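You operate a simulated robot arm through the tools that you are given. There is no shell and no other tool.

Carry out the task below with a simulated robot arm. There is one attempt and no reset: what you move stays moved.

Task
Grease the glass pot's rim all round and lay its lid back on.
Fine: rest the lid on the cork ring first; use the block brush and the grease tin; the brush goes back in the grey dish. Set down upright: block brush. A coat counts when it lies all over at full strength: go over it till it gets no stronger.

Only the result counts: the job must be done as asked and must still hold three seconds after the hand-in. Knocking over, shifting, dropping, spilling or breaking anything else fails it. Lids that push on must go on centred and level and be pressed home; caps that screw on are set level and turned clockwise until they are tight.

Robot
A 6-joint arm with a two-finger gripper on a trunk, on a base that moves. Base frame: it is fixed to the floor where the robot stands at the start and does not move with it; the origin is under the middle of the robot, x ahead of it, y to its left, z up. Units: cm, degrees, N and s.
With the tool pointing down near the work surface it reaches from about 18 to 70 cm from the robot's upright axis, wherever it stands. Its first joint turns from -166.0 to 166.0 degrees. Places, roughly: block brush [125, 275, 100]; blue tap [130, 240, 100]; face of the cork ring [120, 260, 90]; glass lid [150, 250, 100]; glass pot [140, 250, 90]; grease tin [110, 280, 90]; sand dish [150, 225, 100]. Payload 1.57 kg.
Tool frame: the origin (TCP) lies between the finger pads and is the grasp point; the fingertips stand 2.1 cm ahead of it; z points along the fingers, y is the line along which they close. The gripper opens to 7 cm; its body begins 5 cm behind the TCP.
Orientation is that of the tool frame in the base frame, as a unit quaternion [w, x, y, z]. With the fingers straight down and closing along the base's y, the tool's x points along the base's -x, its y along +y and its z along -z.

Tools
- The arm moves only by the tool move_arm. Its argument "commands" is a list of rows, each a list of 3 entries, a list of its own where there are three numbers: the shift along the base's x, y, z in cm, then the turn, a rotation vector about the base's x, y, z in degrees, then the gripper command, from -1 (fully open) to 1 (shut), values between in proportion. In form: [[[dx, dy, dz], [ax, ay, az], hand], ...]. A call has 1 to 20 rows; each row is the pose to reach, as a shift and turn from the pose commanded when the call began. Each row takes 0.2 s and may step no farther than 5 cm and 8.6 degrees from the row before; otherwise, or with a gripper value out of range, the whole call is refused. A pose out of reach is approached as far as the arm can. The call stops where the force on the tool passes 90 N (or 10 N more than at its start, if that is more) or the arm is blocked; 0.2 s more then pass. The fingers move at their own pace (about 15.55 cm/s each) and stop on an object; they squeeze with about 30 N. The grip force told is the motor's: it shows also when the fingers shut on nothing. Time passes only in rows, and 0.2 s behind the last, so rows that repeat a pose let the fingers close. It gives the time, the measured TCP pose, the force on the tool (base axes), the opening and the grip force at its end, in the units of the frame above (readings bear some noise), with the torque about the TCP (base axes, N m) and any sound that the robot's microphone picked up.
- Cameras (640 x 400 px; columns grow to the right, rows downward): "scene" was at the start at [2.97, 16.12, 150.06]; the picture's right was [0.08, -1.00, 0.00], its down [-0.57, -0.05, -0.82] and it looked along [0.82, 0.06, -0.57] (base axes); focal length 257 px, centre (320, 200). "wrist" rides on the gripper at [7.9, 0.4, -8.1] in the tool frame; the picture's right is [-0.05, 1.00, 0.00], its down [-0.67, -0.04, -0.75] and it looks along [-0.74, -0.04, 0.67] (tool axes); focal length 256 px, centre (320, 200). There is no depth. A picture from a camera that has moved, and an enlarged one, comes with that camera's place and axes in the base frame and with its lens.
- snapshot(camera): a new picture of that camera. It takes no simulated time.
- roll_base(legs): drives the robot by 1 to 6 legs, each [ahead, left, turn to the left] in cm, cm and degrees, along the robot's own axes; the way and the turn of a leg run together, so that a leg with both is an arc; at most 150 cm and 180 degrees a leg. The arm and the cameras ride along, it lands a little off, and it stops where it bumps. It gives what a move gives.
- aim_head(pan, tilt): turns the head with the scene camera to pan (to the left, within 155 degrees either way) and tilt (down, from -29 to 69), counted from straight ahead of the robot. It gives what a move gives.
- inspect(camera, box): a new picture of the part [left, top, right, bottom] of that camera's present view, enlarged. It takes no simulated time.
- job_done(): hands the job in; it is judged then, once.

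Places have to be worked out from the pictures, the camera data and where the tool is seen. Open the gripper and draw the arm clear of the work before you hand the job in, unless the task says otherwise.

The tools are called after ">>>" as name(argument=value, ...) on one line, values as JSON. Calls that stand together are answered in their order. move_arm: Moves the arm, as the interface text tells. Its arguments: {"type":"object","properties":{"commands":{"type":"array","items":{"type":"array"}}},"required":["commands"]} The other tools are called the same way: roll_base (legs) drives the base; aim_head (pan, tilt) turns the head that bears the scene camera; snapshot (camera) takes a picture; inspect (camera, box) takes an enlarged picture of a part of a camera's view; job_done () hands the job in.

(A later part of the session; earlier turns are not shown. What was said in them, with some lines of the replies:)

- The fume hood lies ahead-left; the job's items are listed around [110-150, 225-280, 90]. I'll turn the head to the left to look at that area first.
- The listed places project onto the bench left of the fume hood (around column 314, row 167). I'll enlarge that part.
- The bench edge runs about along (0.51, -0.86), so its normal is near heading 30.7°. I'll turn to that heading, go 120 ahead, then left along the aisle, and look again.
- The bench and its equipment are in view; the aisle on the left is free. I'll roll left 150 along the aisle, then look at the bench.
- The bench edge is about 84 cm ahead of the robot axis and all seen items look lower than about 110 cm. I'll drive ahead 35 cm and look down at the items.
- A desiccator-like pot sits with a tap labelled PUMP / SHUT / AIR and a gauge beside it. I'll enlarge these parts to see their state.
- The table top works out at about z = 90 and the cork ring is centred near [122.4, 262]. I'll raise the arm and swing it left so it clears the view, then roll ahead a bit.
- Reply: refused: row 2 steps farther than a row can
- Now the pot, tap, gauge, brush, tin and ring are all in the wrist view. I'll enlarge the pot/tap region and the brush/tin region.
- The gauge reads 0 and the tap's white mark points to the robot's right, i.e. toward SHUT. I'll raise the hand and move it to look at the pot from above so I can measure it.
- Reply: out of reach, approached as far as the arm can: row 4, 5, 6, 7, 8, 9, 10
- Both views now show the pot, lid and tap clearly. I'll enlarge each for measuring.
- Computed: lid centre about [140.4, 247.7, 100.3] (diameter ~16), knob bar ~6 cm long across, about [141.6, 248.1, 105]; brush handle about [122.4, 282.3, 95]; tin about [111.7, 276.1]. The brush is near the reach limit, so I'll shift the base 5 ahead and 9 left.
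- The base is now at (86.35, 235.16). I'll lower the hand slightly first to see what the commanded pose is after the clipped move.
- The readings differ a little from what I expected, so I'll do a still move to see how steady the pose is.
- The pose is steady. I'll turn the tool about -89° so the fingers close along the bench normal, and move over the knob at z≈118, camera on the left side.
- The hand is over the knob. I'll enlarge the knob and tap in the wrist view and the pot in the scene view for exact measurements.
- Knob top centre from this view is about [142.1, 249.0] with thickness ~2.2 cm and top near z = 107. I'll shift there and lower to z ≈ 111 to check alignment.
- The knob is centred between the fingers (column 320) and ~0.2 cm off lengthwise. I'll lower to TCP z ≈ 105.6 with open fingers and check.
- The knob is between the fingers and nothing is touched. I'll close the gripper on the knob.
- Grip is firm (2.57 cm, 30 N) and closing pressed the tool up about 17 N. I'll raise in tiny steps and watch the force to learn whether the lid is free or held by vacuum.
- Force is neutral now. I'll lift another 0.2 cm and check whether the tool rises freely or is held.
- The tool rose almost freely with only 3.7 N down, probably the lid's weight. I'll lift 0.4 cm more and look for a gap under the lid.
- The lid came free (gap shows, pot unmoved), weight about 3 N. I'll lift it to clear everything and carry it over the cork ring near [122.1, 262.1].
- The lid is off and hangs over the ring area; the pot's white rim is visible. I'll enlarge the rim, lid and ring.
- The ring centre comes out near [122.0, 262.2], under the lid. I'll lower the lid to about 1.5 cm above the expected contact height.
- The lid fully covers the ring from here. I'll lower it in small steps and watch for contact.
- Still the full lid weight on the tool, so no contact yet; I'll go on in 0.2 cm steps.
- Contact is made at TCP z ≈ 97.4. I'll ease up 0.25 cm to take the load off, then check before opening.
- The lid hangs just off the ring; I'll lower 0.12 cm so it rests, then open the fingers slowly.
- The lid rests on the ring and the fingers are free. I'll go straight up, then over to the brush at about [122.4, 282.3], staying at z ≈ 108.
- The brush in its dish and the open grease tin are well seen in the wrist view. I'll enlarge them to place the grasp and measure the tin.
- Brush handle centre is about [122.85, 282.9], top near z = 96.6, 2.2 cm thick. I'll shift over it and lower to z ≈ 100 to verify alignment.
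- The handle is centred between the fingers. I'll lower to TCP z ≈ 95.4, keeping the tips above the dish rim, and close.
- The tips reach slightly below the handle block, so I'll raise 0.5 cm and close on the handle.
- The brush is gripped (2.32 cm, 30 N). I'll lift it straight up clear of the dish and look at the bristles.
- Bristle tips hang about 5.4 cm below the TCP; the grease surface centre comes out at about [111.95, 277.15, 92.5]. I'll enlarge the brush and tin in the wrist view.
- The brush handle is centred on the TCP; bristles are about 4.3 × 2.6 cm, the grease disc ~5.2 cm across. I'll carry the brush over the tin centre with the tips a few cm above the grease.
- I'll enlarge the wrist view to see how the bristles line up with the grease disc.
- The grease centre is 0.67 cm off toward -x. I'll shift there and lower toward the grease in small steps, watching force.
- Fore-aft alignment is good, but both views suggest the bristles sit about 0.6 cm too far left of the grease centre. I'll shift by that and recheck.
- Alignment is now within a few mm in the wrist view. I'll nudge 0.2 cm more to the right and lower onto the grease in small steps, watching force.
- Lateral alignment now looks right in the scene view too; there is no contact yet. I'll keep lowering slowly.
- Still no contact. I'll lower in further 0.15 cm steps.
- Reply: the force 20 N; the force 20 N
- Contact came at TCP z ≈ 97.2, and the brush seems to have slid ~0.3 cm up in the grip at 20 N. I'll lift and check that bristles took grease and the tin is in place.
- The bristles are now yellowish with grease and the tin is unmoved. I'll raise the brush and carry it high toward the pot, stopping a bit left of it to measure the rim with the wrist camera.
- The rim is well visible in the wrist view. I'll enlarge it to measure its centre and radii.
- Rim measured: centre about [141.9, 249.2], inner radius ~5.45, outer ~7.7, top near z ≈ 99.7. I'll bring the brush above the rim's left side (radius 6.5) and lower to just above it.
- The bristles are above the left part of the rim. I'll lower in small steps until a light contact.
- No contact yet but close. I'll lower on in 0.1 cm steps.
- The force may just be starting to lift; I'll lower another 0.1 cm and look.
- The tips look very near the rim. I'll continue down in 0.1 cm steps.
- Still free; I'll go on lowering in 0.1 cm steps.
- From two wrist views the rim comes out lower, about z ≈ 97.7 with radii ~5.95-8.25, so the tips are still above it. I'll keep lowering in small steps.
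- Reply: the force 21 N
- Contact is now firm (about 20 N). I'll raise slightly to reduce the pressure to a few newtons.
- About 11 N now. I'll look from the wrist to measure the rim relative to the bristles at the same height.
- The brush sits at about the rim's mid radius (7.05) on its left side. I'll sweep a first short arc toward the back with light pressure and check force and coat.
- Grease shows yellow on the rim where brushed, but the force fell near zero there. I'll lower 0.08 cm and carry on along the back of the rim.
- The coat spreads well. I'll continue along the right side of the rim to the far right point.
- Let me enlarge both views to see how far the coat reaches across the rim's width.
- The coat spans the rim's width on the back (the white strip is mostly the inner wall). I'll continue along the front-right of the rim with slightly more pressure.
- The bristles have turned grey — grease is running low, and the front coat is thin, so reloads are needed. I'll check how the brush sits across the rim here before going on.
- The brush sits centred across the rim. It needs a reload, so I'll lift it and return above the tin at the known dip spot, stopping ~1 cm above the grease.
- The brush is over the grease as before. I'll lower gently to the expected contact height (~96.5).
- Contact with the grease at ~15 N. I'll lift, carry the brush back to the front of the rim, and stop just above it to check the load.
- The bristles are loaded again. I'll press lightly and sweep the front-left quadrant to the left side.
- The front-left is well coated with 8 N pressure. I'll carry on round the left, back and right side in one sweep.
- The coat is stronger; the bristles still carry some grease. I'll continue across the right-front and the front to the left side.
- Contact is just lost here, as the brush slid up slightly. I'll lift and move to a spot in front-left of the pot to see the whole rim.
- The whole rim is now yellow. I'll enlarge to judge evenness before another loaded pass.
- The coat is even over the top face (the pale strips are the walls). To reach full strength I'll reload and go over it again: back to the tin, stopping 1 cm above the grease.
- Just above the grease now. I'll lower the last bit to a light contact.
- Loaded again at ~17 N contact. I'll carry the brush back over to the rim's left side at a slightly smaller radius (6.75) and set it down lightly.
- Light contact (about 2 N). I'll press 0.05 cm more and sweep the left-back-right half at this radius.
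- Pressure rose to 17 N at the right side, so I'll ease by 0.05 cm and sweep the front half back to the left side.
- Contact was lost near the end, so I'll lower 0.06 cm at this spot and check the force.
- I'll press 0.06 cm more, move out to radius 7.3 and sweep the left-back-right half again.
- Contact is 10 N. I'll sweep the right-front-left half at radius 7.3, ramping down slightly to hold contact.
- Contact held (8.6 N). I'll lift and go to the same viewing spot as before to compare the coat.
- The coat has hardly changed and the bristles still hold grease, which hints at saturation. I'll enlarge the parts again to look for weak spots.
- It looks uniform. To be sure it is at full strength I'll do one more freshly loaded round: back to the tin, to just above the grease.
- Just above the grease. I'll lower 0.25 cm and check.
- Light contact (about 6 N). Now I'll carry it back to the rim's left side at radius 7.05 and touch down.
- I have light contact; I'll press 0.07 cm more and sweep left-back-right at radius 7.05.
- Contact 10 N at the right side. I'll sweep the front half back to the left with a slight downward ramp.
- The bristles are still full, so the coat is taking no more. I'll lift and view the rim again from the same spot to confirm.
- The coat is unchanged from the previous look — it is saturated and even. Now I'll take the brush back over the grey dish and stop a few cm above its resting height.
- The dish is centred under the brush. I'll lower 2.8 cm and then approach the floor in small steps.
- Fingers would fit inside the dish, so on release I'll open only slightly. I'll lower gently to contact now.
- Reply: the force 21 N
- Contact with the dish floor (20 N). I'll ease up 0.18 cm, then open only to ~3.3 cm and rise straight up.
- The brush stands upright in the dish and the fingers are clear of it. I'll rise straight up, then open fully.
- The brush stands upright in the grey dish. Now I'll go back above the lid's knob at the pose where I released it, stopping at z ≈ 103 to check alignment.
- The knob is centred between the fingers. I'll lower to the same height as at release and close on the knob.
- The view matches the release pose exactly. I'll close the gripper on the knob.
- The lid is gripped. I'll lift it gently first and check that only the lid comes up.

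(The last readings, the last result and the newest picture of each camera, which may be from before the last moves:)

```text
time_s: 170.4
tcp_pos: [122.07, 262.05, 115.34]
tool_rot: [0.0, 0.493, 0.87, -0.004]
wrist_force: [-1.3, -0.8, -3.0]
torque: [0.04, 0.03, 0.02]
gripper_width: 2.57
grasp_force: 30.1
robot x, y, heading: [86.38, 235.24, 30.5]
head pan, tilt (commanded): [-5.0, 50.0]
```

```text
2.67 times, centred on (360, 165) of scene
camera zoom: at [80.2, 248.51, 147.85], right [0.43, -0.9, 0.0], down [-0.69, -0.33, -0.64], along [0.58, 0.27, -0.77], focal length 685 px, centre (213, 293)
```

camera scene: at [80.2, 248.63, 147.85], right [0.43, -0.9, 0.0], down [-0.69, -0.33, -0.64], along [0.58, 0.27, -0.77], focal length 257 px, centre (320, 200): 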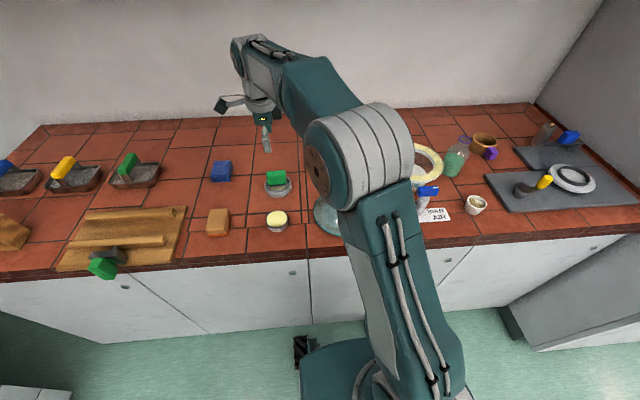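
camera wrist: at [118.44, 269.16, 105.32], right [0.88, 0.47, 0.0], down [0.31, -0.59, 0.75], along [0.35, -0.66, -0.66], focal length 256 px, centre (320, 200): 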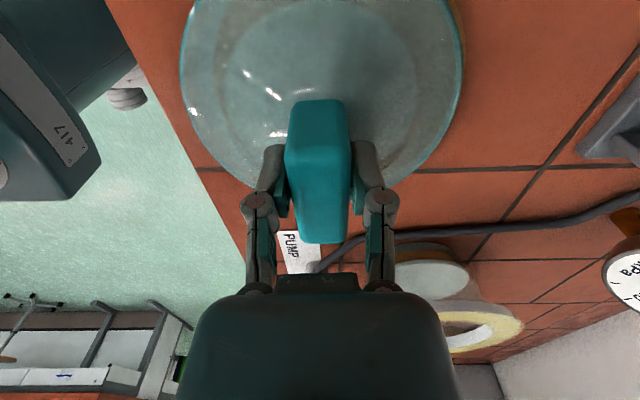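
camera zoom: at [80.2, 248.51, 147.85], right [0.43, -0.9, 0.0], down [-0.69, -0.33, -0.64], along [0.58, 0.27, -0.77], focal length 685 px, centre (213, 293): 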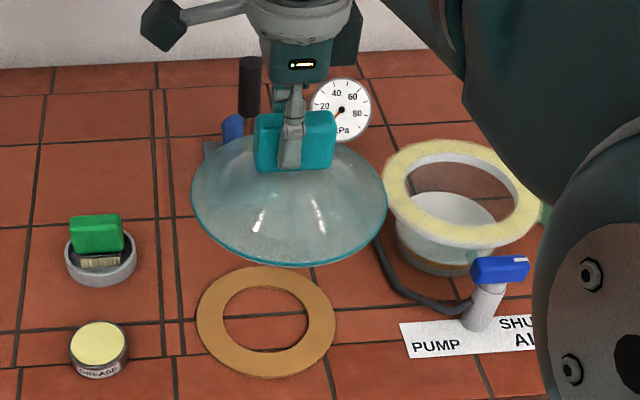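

The lid is up and the ring stayed. I'll carry it over the pot, reversing the earlier shift exactly.

>>> move_arm(commands=[[[2.5, -1.64, 0], [0, 0, 0], 1], [[5, -3.28, 0], [0, 0, 0], 1], [[7.5, -4.92, 0], [0, 0, 0], 1], [[10, -6.57, 0], [0, 0, 0], 1], [[12.5, -8.21, 0], [0, 0, 0], 1], [[15, -9.85, 0], [0, 0, 0], 1], [[17.5, -11.49, 0], [0, 0, 0], 1], [[19, -12.47, 0], [0, 0, 0], 1], [[19.8, -13, 0], [0, 0, 0], 1], [[19.8, -13, -2], [0, 0, 0], 1], [[19.8, -13, -4], [0, 0, 0], 1], [[19.8, -13, -6], [0, 0, 0], 1], [[19.8, -13, -7.2], [0, 0, 0], 1], [[19.8, -13, -7.2], [0, 0, 0], 1]])

>>> inspect(camera="scene", box=[370, 100, 470, 220])

>>> snapshot(camera="wrist")

```text
time_s: 173.4
tcp_pos: [141.86, 249.08, 108.07]
tool_rot: [0.0, 0.492, 0.87, -0.002]
wrist_force: [-0.3, 0.4, -3.9]
torque: [0.01, 0.05, -0.01]
gripper_width: 2.55
grasp_force: 30.2
robot x, y, heading: [85.89, 235.03, 30.5]
head pan, tilt (commanded): [-5.0, 50.0]
```

```text
3.33 times, centred on (420, 160) of scene
camera zoom: at [80.33, 248.44, 147.87], right [0.43, -0.9, 0.0], down [-0.69, -0.33, -0.64], along [0.58, 0.27, -0.77], focal length 856 px, centre (-13, 333)
```

zoom: 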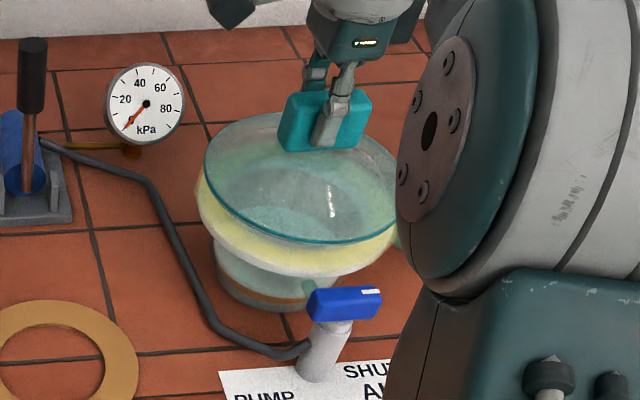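

```text
taken
camera wrist: at [138.28, 256.16, 116.03], right [0.88, 0.47, 0.0], down [0.31, -0.59, 0.75], along [0.35, -0.66, -0.66], focal length 256 px, centre (320, 200)
```

wrist: 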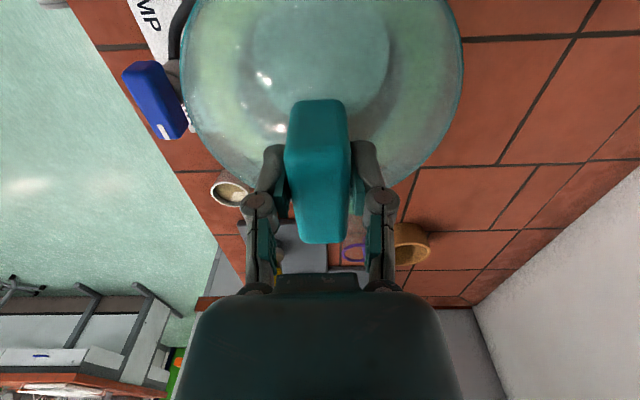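

The lid is about 2 cm above the rim at the original grip position. I'll lower it to ~0.4 cm above contact, then in tiny steps.

>>> move_arm(commands=[[[0, 0, -0.5], [0, 0, 0], 1], [[0, 0, -1], [0, 0, 0], 1], [[0, 0, -1.4], [0, 0, 0], 1], [[0, 0, -1.6], [0, 0, 0], 1], [[0, 0, -1.6], [0, 0, 0], 1]])

>>> inspect(camera="scene", box=[370, 110, 470, 230])

>>> snapshot(camera="wrist")

```text
time_s: 174.6
tcp_pos: [141.94, 248.97, 106.55]
tool_rot: [0.0, 0.493, 0.87, -0.002]
wrist_force: [0.1, -0.1, -3.4]
torque: [0.02, -0.02, 0.01]
gripper_width: 2.57
grasp_force: 30.3
robot x, y, heading: [85.77, 234.88, 29.9]
head pan, tilt (commanded): [-5.0, 50.0]
```

```text
3.33 times, centred on (420, 170) of scene
camera zoom: at [80.33, 248.44, 147.87], right [0.43, -0.9, 0.0], down [-0.69, -0.33, -0.64], along [0.58, 0.27, -0.77], focal length 856 px, centre (-13, 300)
```

zoom: 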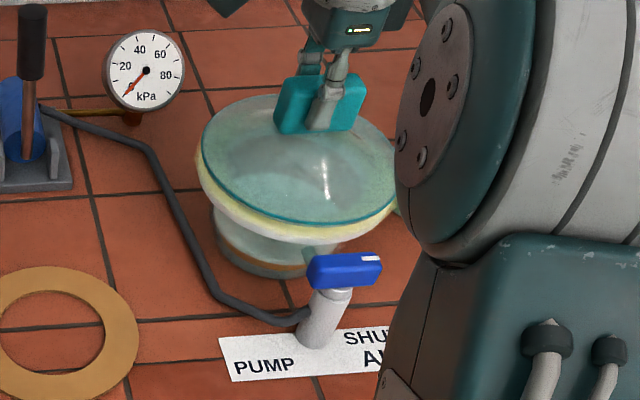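

```text
taken
camera wrist: at [138.32, 256.07, 114.43], right [0.88, 0.47, 0.0], down [0.31, -0.59, 0.75], along [0.35, -0.66, -0.66], focal length 256 px, centre (320, 200)
```

wrist: 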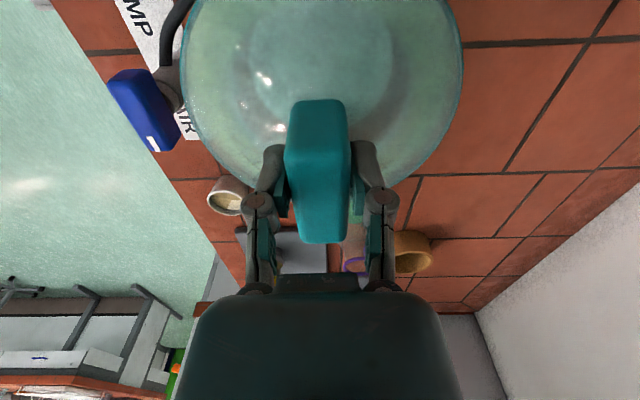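

The lid's place over the pot matches the earlier just-lifted picture. I'll lower in tiny steps until it rests.

>>> move_arm(commands=[[[0, 0, -0.1], [0, 0, 0], 1], [[0, 0, -0.2], [0, 0, 0], 1], [[0, 0, -0.3], [0, 0, 0], 1], [[0, 0, -0.3], [0, 0, 0], 1]])

```text
time_s: 175.6
tcp_pos: [141.9, 248.96, 106.31]
tool_rot: [0.0, 0.493, 0.87, -0.003]
wrist_force: [-0.8, -0.3, -3.2]
torque: [0.04, 0.03, 0.0]
gripper_width: 2.54
grasp_force: 29.9
robot x, y, heading: [86.05, 235.16, 30.1]
head pan, tilt (commanded): [-5.0, 50.0]
```

>>> move_arm(commands=[[[0, 0, -0.07], [0, 0, 0], 1], [[0, 0, -0.14], [0, 0, 0], 1], [[0, 0, -0.2], [0, 0, 0], 1], [[0, 0, -0.2], [0, 0, 0], 1]])

```text
time_s: 176.6
tcp_pos: [142.0, 248.96, 106.02]
tool_rot: [0.0, 0.492, 0.87, -0.004]
wrist_force: [-0.2, -0.5, -3.1]
torque: [0.01, 0.02, -0.02]
gripper_width: 2.57
grasp_force: 29.9
robot x, y, heading: [85.66, 234.94, 30.2]
head pan, tilt (commanded): [-5.0, 50.0]
```

>>> move_arm(commands=[[[0, 0, -0.06], [0, 0, 0], 1], [[0, 0, -0.12], [0, 0, 0], 1], [[0, 0, -0.12], [0, 0, 0], 1]])

```text
time_s: 177.4
tcp_pos: [141.95, 249.07, 105.82]
tool_rot: [0.001, 0.492, 0.871, -0.003]
wrist_force: [-0.1, -0.4, -3.2]
torque: [0.03, 0.0, 0.0]
gripper_width: 2.59
grasp_force: 30.0
robot x, y, heading: [86.16, 234.79, 29.9]
head pan, tilt (commanded): [-5.0, 50.0]
```

Not resting yet; I'll go on by 0.1 cm.

>>> move_arm(commands=[[[0, 0, -0.06], [0, 0, 0], 1], [[0, 0, -0.12], [0, 0, 0], 1], [[0, 0, -0.12], [0, 0, 0], 1]])

>>> inspect(camera="scene", box=[385, 125, 455, 205])

```text
time_s: 178.2
tcp_pos: [141.97, 249.04, 105.69]
tool_rot: [0.0, 0.492, 0.871, -0.003]
wrist_force: [0.0, -0.4, -2.9]
torque: [0.02, 0.02, -0.02]
gripper_width: 2.59
grasp_force: 30.0
robot x, y, heading: [85.81, 234.9, 30.1]
head pan, tilt (commanded): [-5.0, 50.0]
```

```text
5.00 times, centred on (420, 165) of scene
camera zoom: at [80.33, 248.44, 147.87], right [0.43, -0.9, 0.0], down [-0.69, -0.33, -0.64], along [0.58, 0.27, -0.77], focal length 1284 px, centre (-180, 375)
```

zoom: 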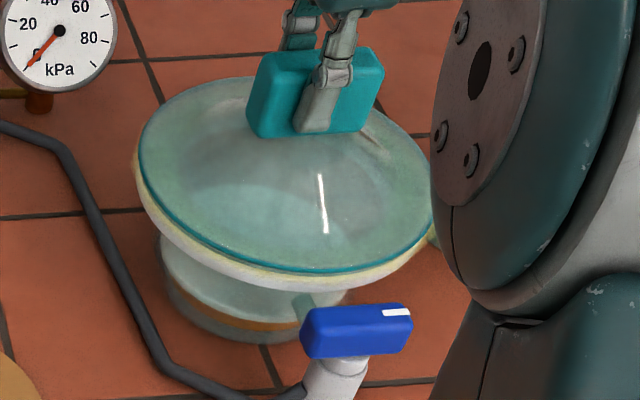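

The gap is nearly closed. I'll keep lowering in 0.08 cm steps.

>>> move_arm(commands=[[[0, 0, -0.05], [0, 0, 0], 1], [[0, 0, -0.1], [0, 0, 0], 1], [[0, 0, -0.1], [0, 0, 0], 1]])

```text
time_s: 179.0
tcp_pos: [141.92, 249.03, 105.68]
tool_rot: [0.001, 0.493, 0.87, -0.002]
wrist_force: [0.4, -1.0, -4.8]
torque: [0.02, 0.01, 0.0]
gripper_width: 2.58
grasp_force: 30.4
robot x, y, heading: [86.09, 234.69, 30.1]
head pan, tilt (commanded): [-5.0, 50.0]
```

>>> move_arm(commands=[[[0, 0, -0.05], [0, 0, 0], 1], [[0, 0, -0.1], [0, 0, 0], 1], [[0, 0, -0.1], [0, 0, 0], 1]])

>>> inspect(camera="scene", box=[385, 125, 455, 205])

```text
time_s: 179.8
tcp_pos: [141.97, 248.97, 105.57]
tool_rot: [0.0, 0.493, 0.87, -0.003]
wrist_force: [-0.1, 1.0, -3.6]
torque: [0.06, 0.01, -0.01]
gripper_width: 2.58
grasp_force: 30.2
robot x, y, heading: [86.09, 234.66, 30.3]
head pan, tilt (commanded): [-5.0, 50.0]
```

```text
5.00 times, centred on (420, 165) of scene
camera zoom: at [80.33, 248.44, 147.87], right [0.43, -0.9, 0.0], down [-0.69, -0.33, -0.64], along [0.58, 0.27, -0.77], focal length 1284 px, centre (-180, 375)
```

zoom: 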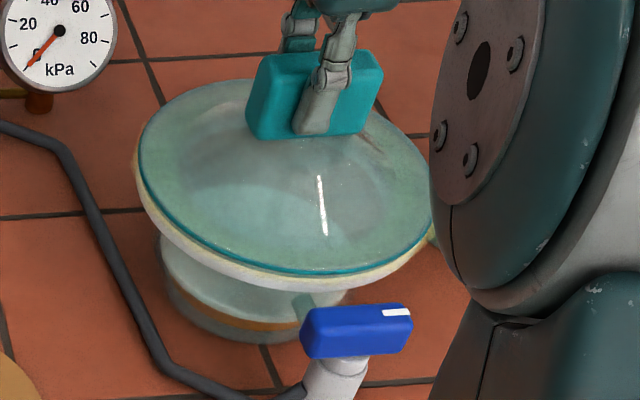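

The lid still descends freely; I'll keep lowering in 0.1 cm steps.

>>> move_arm(commands=[[[0, 0, -0.05], [0, 0, 0], 1], [[0, 0, -0.1], [0, 0, 0], 1], [[0, 0, -0.1], [0, 0, 0], 1]])

>>> inspect(camera="scene", box=[385, 140, 445, 205])

```text
time_s: 180.6
tcp_pos: [142.0, 248.89, 105.39]
tool_rot: [0.001, 0.492, 0.87, -0.002]
wrist_force: [0.0, -0.2, -0.8]
torque: [-0.13, 0.08, 0.01]
gripper_width: 2.6
grasp_force: 30.1
robot x, y, heading: [86.22, 234.69, 30.1]
head pan, tilt (commanded): [-5.0, 50.0]
```

```text
6.15 times, centred on (415, 172) of scene
camera zoom: at [80.32, 248.44, 147.87], right [0.43, -0.9, 0.0], down [-0.69, -0.33, -0.64], along [0.58, 0.27, -0.77], focal length 1580 px, centre (-265, 369)
```

zoom: 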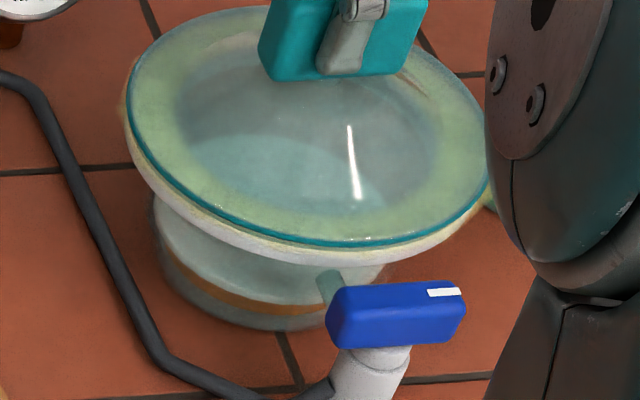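

Contact has started at the front-right edge. I'll lower a bit more so the lid seats fully.

>>> move_arm(commands=[[[0, 0, -0.05], [0, 0, 0], 1], [[0, 0, -0.1], [0, 0, 0], 1], [[0, 0, -0.1], [0, 0, 0], 1]])

```text
time_s: 181.4
tcp_pos: [141.93, 248.98, 105.5]
tool_rot: [0.001, 0.492, 0.87, -0.001]
wrist_force: [2.7, -0.2, 10.8]
torque: [0.03, -0.03, 0.04]
gripper_width: 2.55
grasp_force: 30.3
robot x, y, heading: [86.05, 235.08, 30.5]
head pan, tilt (commanded): [-5.0, 50.0]
```

The lid now sits flat with ~11 N and no torque. I'll check its centring from both cameras before letting go.

>>> inspect(camera="scene", box=[380, 130, 450, 205])

>>> inspect(camera="wrist", box=[150, 0, 490, 210])

```text
5.33 times, centred on (415, 168) of scene
camera zoom: at [80.26, 248.42, 147.87], right [0.43, -0.9, 0.0], down [-0.69, -0.33, -0.64], along [0.58, 0.27, -0.77], focal length 1370 px, centre (-187, 373)
```

zoom: 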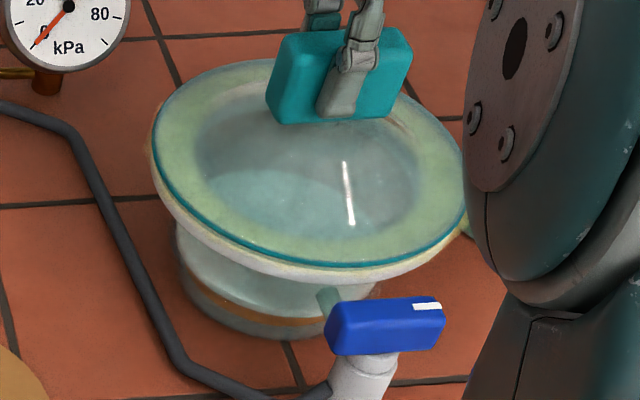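

```text
1.88 times, centred on (320, 105) of wrist
camera zoom: at [138.28, 256.1, 113.42], right [0.88, 0.47, 0.0], down [0.31, -0.59, 0.75], along [0.35, -0.66, -0.66], focal length 482 px, centre (320, 379)
```

zoom: 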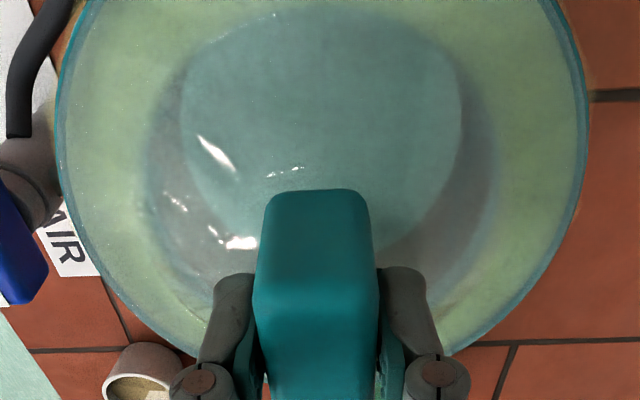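

The lid edge coincides with the rim all round. I'll ease the pressure and open the fingers.

>>> move_arm(commands=[[[0, 0, 0.06], [0, 0, 0], 1], [[0, 0, 0.09], [0, 0, 0], 1], [[0, 0, 0.09], [0, 0, 0], 0.15], [[0, 0, 0.09], [0, 0, 0], 0], [[0, 0, 0.09], [0, 0, 0], -0.4], [[0, 0, 0.09], [0, 0, 0], -1], [[0, 0, 0.09], [0, 0, 0], -1]])

>>> inspect(camera="scene", box=[380, 130, 450, 205])

```text
time_s: 183.0
tcp_pos: [141.98, 249.05, 105.46]
tool_rot: [0.001, 0.493, 0.87, -0.002]
wrist_force: [0.2, -1.2, -0.5]
torque: [0.0, -0.02, -0.01]
gripper_width: 6.98
grasp_force: 0.1
robot x, y, heading: [86.12, 234.94, 30.5]
head pan, tilt (commanded): [-5.0, 50.0]
```

```text
5.33 times, centred on (415, 168) of scene
camera zoom: at [80.3, 248.44, 147.87], right [0.43, -0.9, 0.0], down [-0.69, -0.33, -0.64], along [0.58, 0.27, -0.77], focal length 1370 px, centre (-187, 373)
```

zoom: 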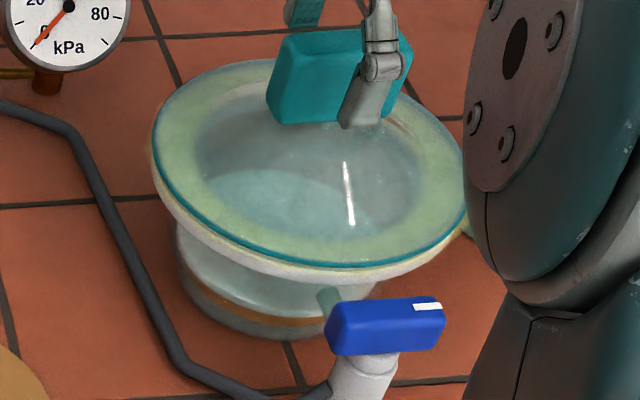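

The lid sits exactly where it was at the start. I'll raise the open gripper straight up and draw it back clear of the work.

>>> move_arm(commands=[[[0, 0, 1.5], [0, 0, 0], -1], [[0, 0, 4], [0, 0, 0], -1], [[0, 0, 7.5], [0, 0, 0], -1], [[0, 0, 11], [0, 0, 0], -1], [[0, 0, 14.5], [0, 0, 0], -1], [[-3.5, -1.5, 16], [0, 0, 0], -1], [[-7.5, -3, 17], [0, 0, 0], -1], [[-11.5, -4.5, 18], [0, 0, 0], -1], [[-15.5, -6, 18], [0, 0, 0], -1], [[-19, -8, 18], [0, 0, 0], -1], [[-19, -8, 18], [0, 0, 0], -1]])

>>> snapshot(camera="scene")

>>> snapshot(camera="wrist")

```text
time_s: 185.4
tcp_pos: [122.84, 240.93, 123.68]
tool_rot: [0.001, 0.492, 0.87, -0.002]
wrist_force: [-0.1, 0.5, 0.4]
torque: [-0.02, -0.03, 0.01]
gripper_width: 7.02
grasp_force: 0.0
robot x, y, heading: [85.95, 234.97, 30.4]
head pan, tilt (commanded): [-5.0, 50.0]
```

```text
taken
camera scene: at [80.17, 248.42, 147.86], right [0.43, -0.9, 0.0], down [-0.69, -0.33, -0.64], along [0.58, 0.27, -0.77], focal length 257 px, centre (320, 200)
```

scene: 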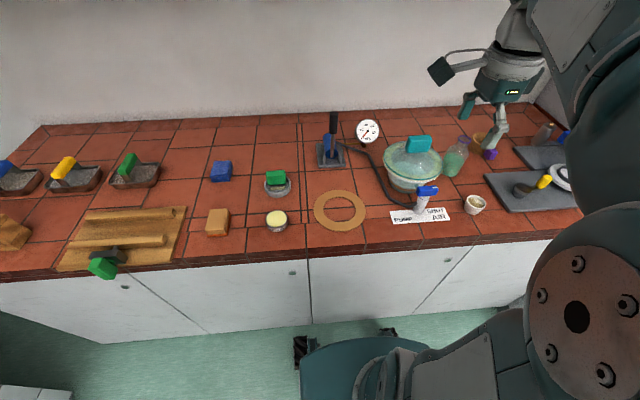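

```text
taken
camera wrist: at [119.24, 248.07, 131.57], right [0.88, 0.47, 0.0], down [0.31, -0.59, 0.75], along [0.35, -0.66, -0.66], focal length 256 px, centre (320, 200)
```

wrist: 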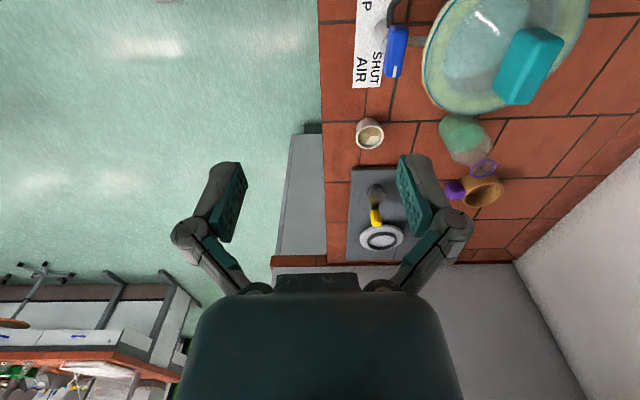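

I'll enlarge the final scene once more to verify lid, brush, tin, ring and neighbours.

>>> inspect(camera="scene", box=[360, 110, 480, 230])

>>> inspect(camera="scene", box=[180, 120, 380, 250])

>>> inspect(camera="wrist", box=[350, 0, 600, 130])

```text
3.33 times, centred on (420, 170) of scene
camera zoom: at [80.17, 248.42, 147.86], right [0.43, -0.9, 0.0], down [-0.69, -0.33, -0.64], along [0.58, 0.27, -0.77], focal length 856 px, centre (-13, 300)
```

zoom: 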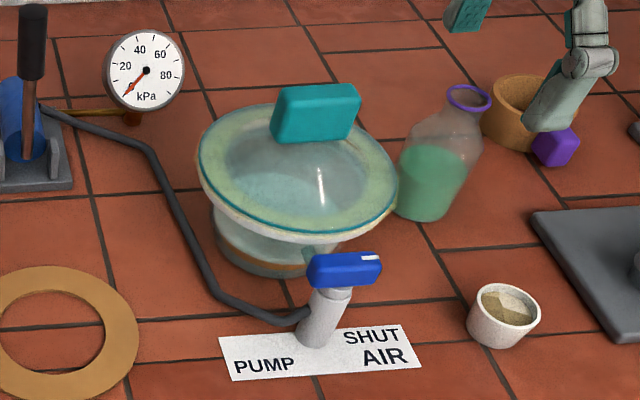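

```text
3.08 times, centred on (280, 185) of scene
camera zoom: at [80.17, 248.42, 147.86], right [0.43, -0.9, 0.0], down [-0.69, -0.33, -0.64], along [0.58, 0.27, -0.77], focal length 790 px, centre (443, 246)
```

zoom: 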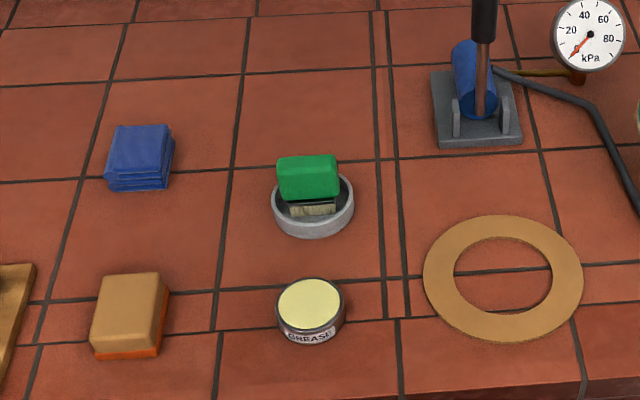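

```text
2.56 times, centred on (475, 65) of wrist
camera zoom: at [119.24, 248.07, 131.57], right [0.88, 0.47, 0.0], down [0.31, -0.59, 0.75], along [0.35, -0.66, -0.66], focal length 655 px, centre (-77, 546)
```

zoom: 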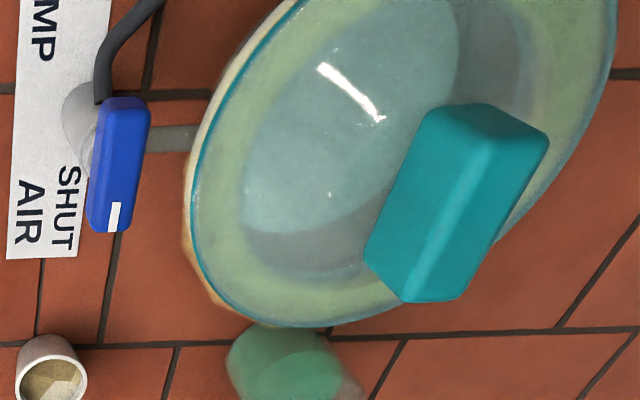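

Everything checks out: the lid sits level and centred on the greased rim, exactly where it was at the start. The block brush stands upright in the grey dish, nothing else has moved, and the open gripper is clear. I'm handing in the job.

>>> job_done()

```text
The job is handed in.
```

The glass pot's rim is greased all round and its lid is back on. I've handed the job in, but I haven't seen the result of the judging.

- **Lid:** I rested it on the cork ring first. It's now back on the pot, level and centred where it was at the start.
- **Grease:** I brushed the rim with four loads of grease from the tin. In the last round the coat got no stronger and looked even all over, and the bristles still held grease.
- **Brush:** the block brush is standing upright in the grey dish.
- **Everything else:** in the final pictures nothing else had moved, and the blue tap is still at SHUT. The lid lifted freely, so I didn't need to touch the tap. The gripper is open and clear of the work.
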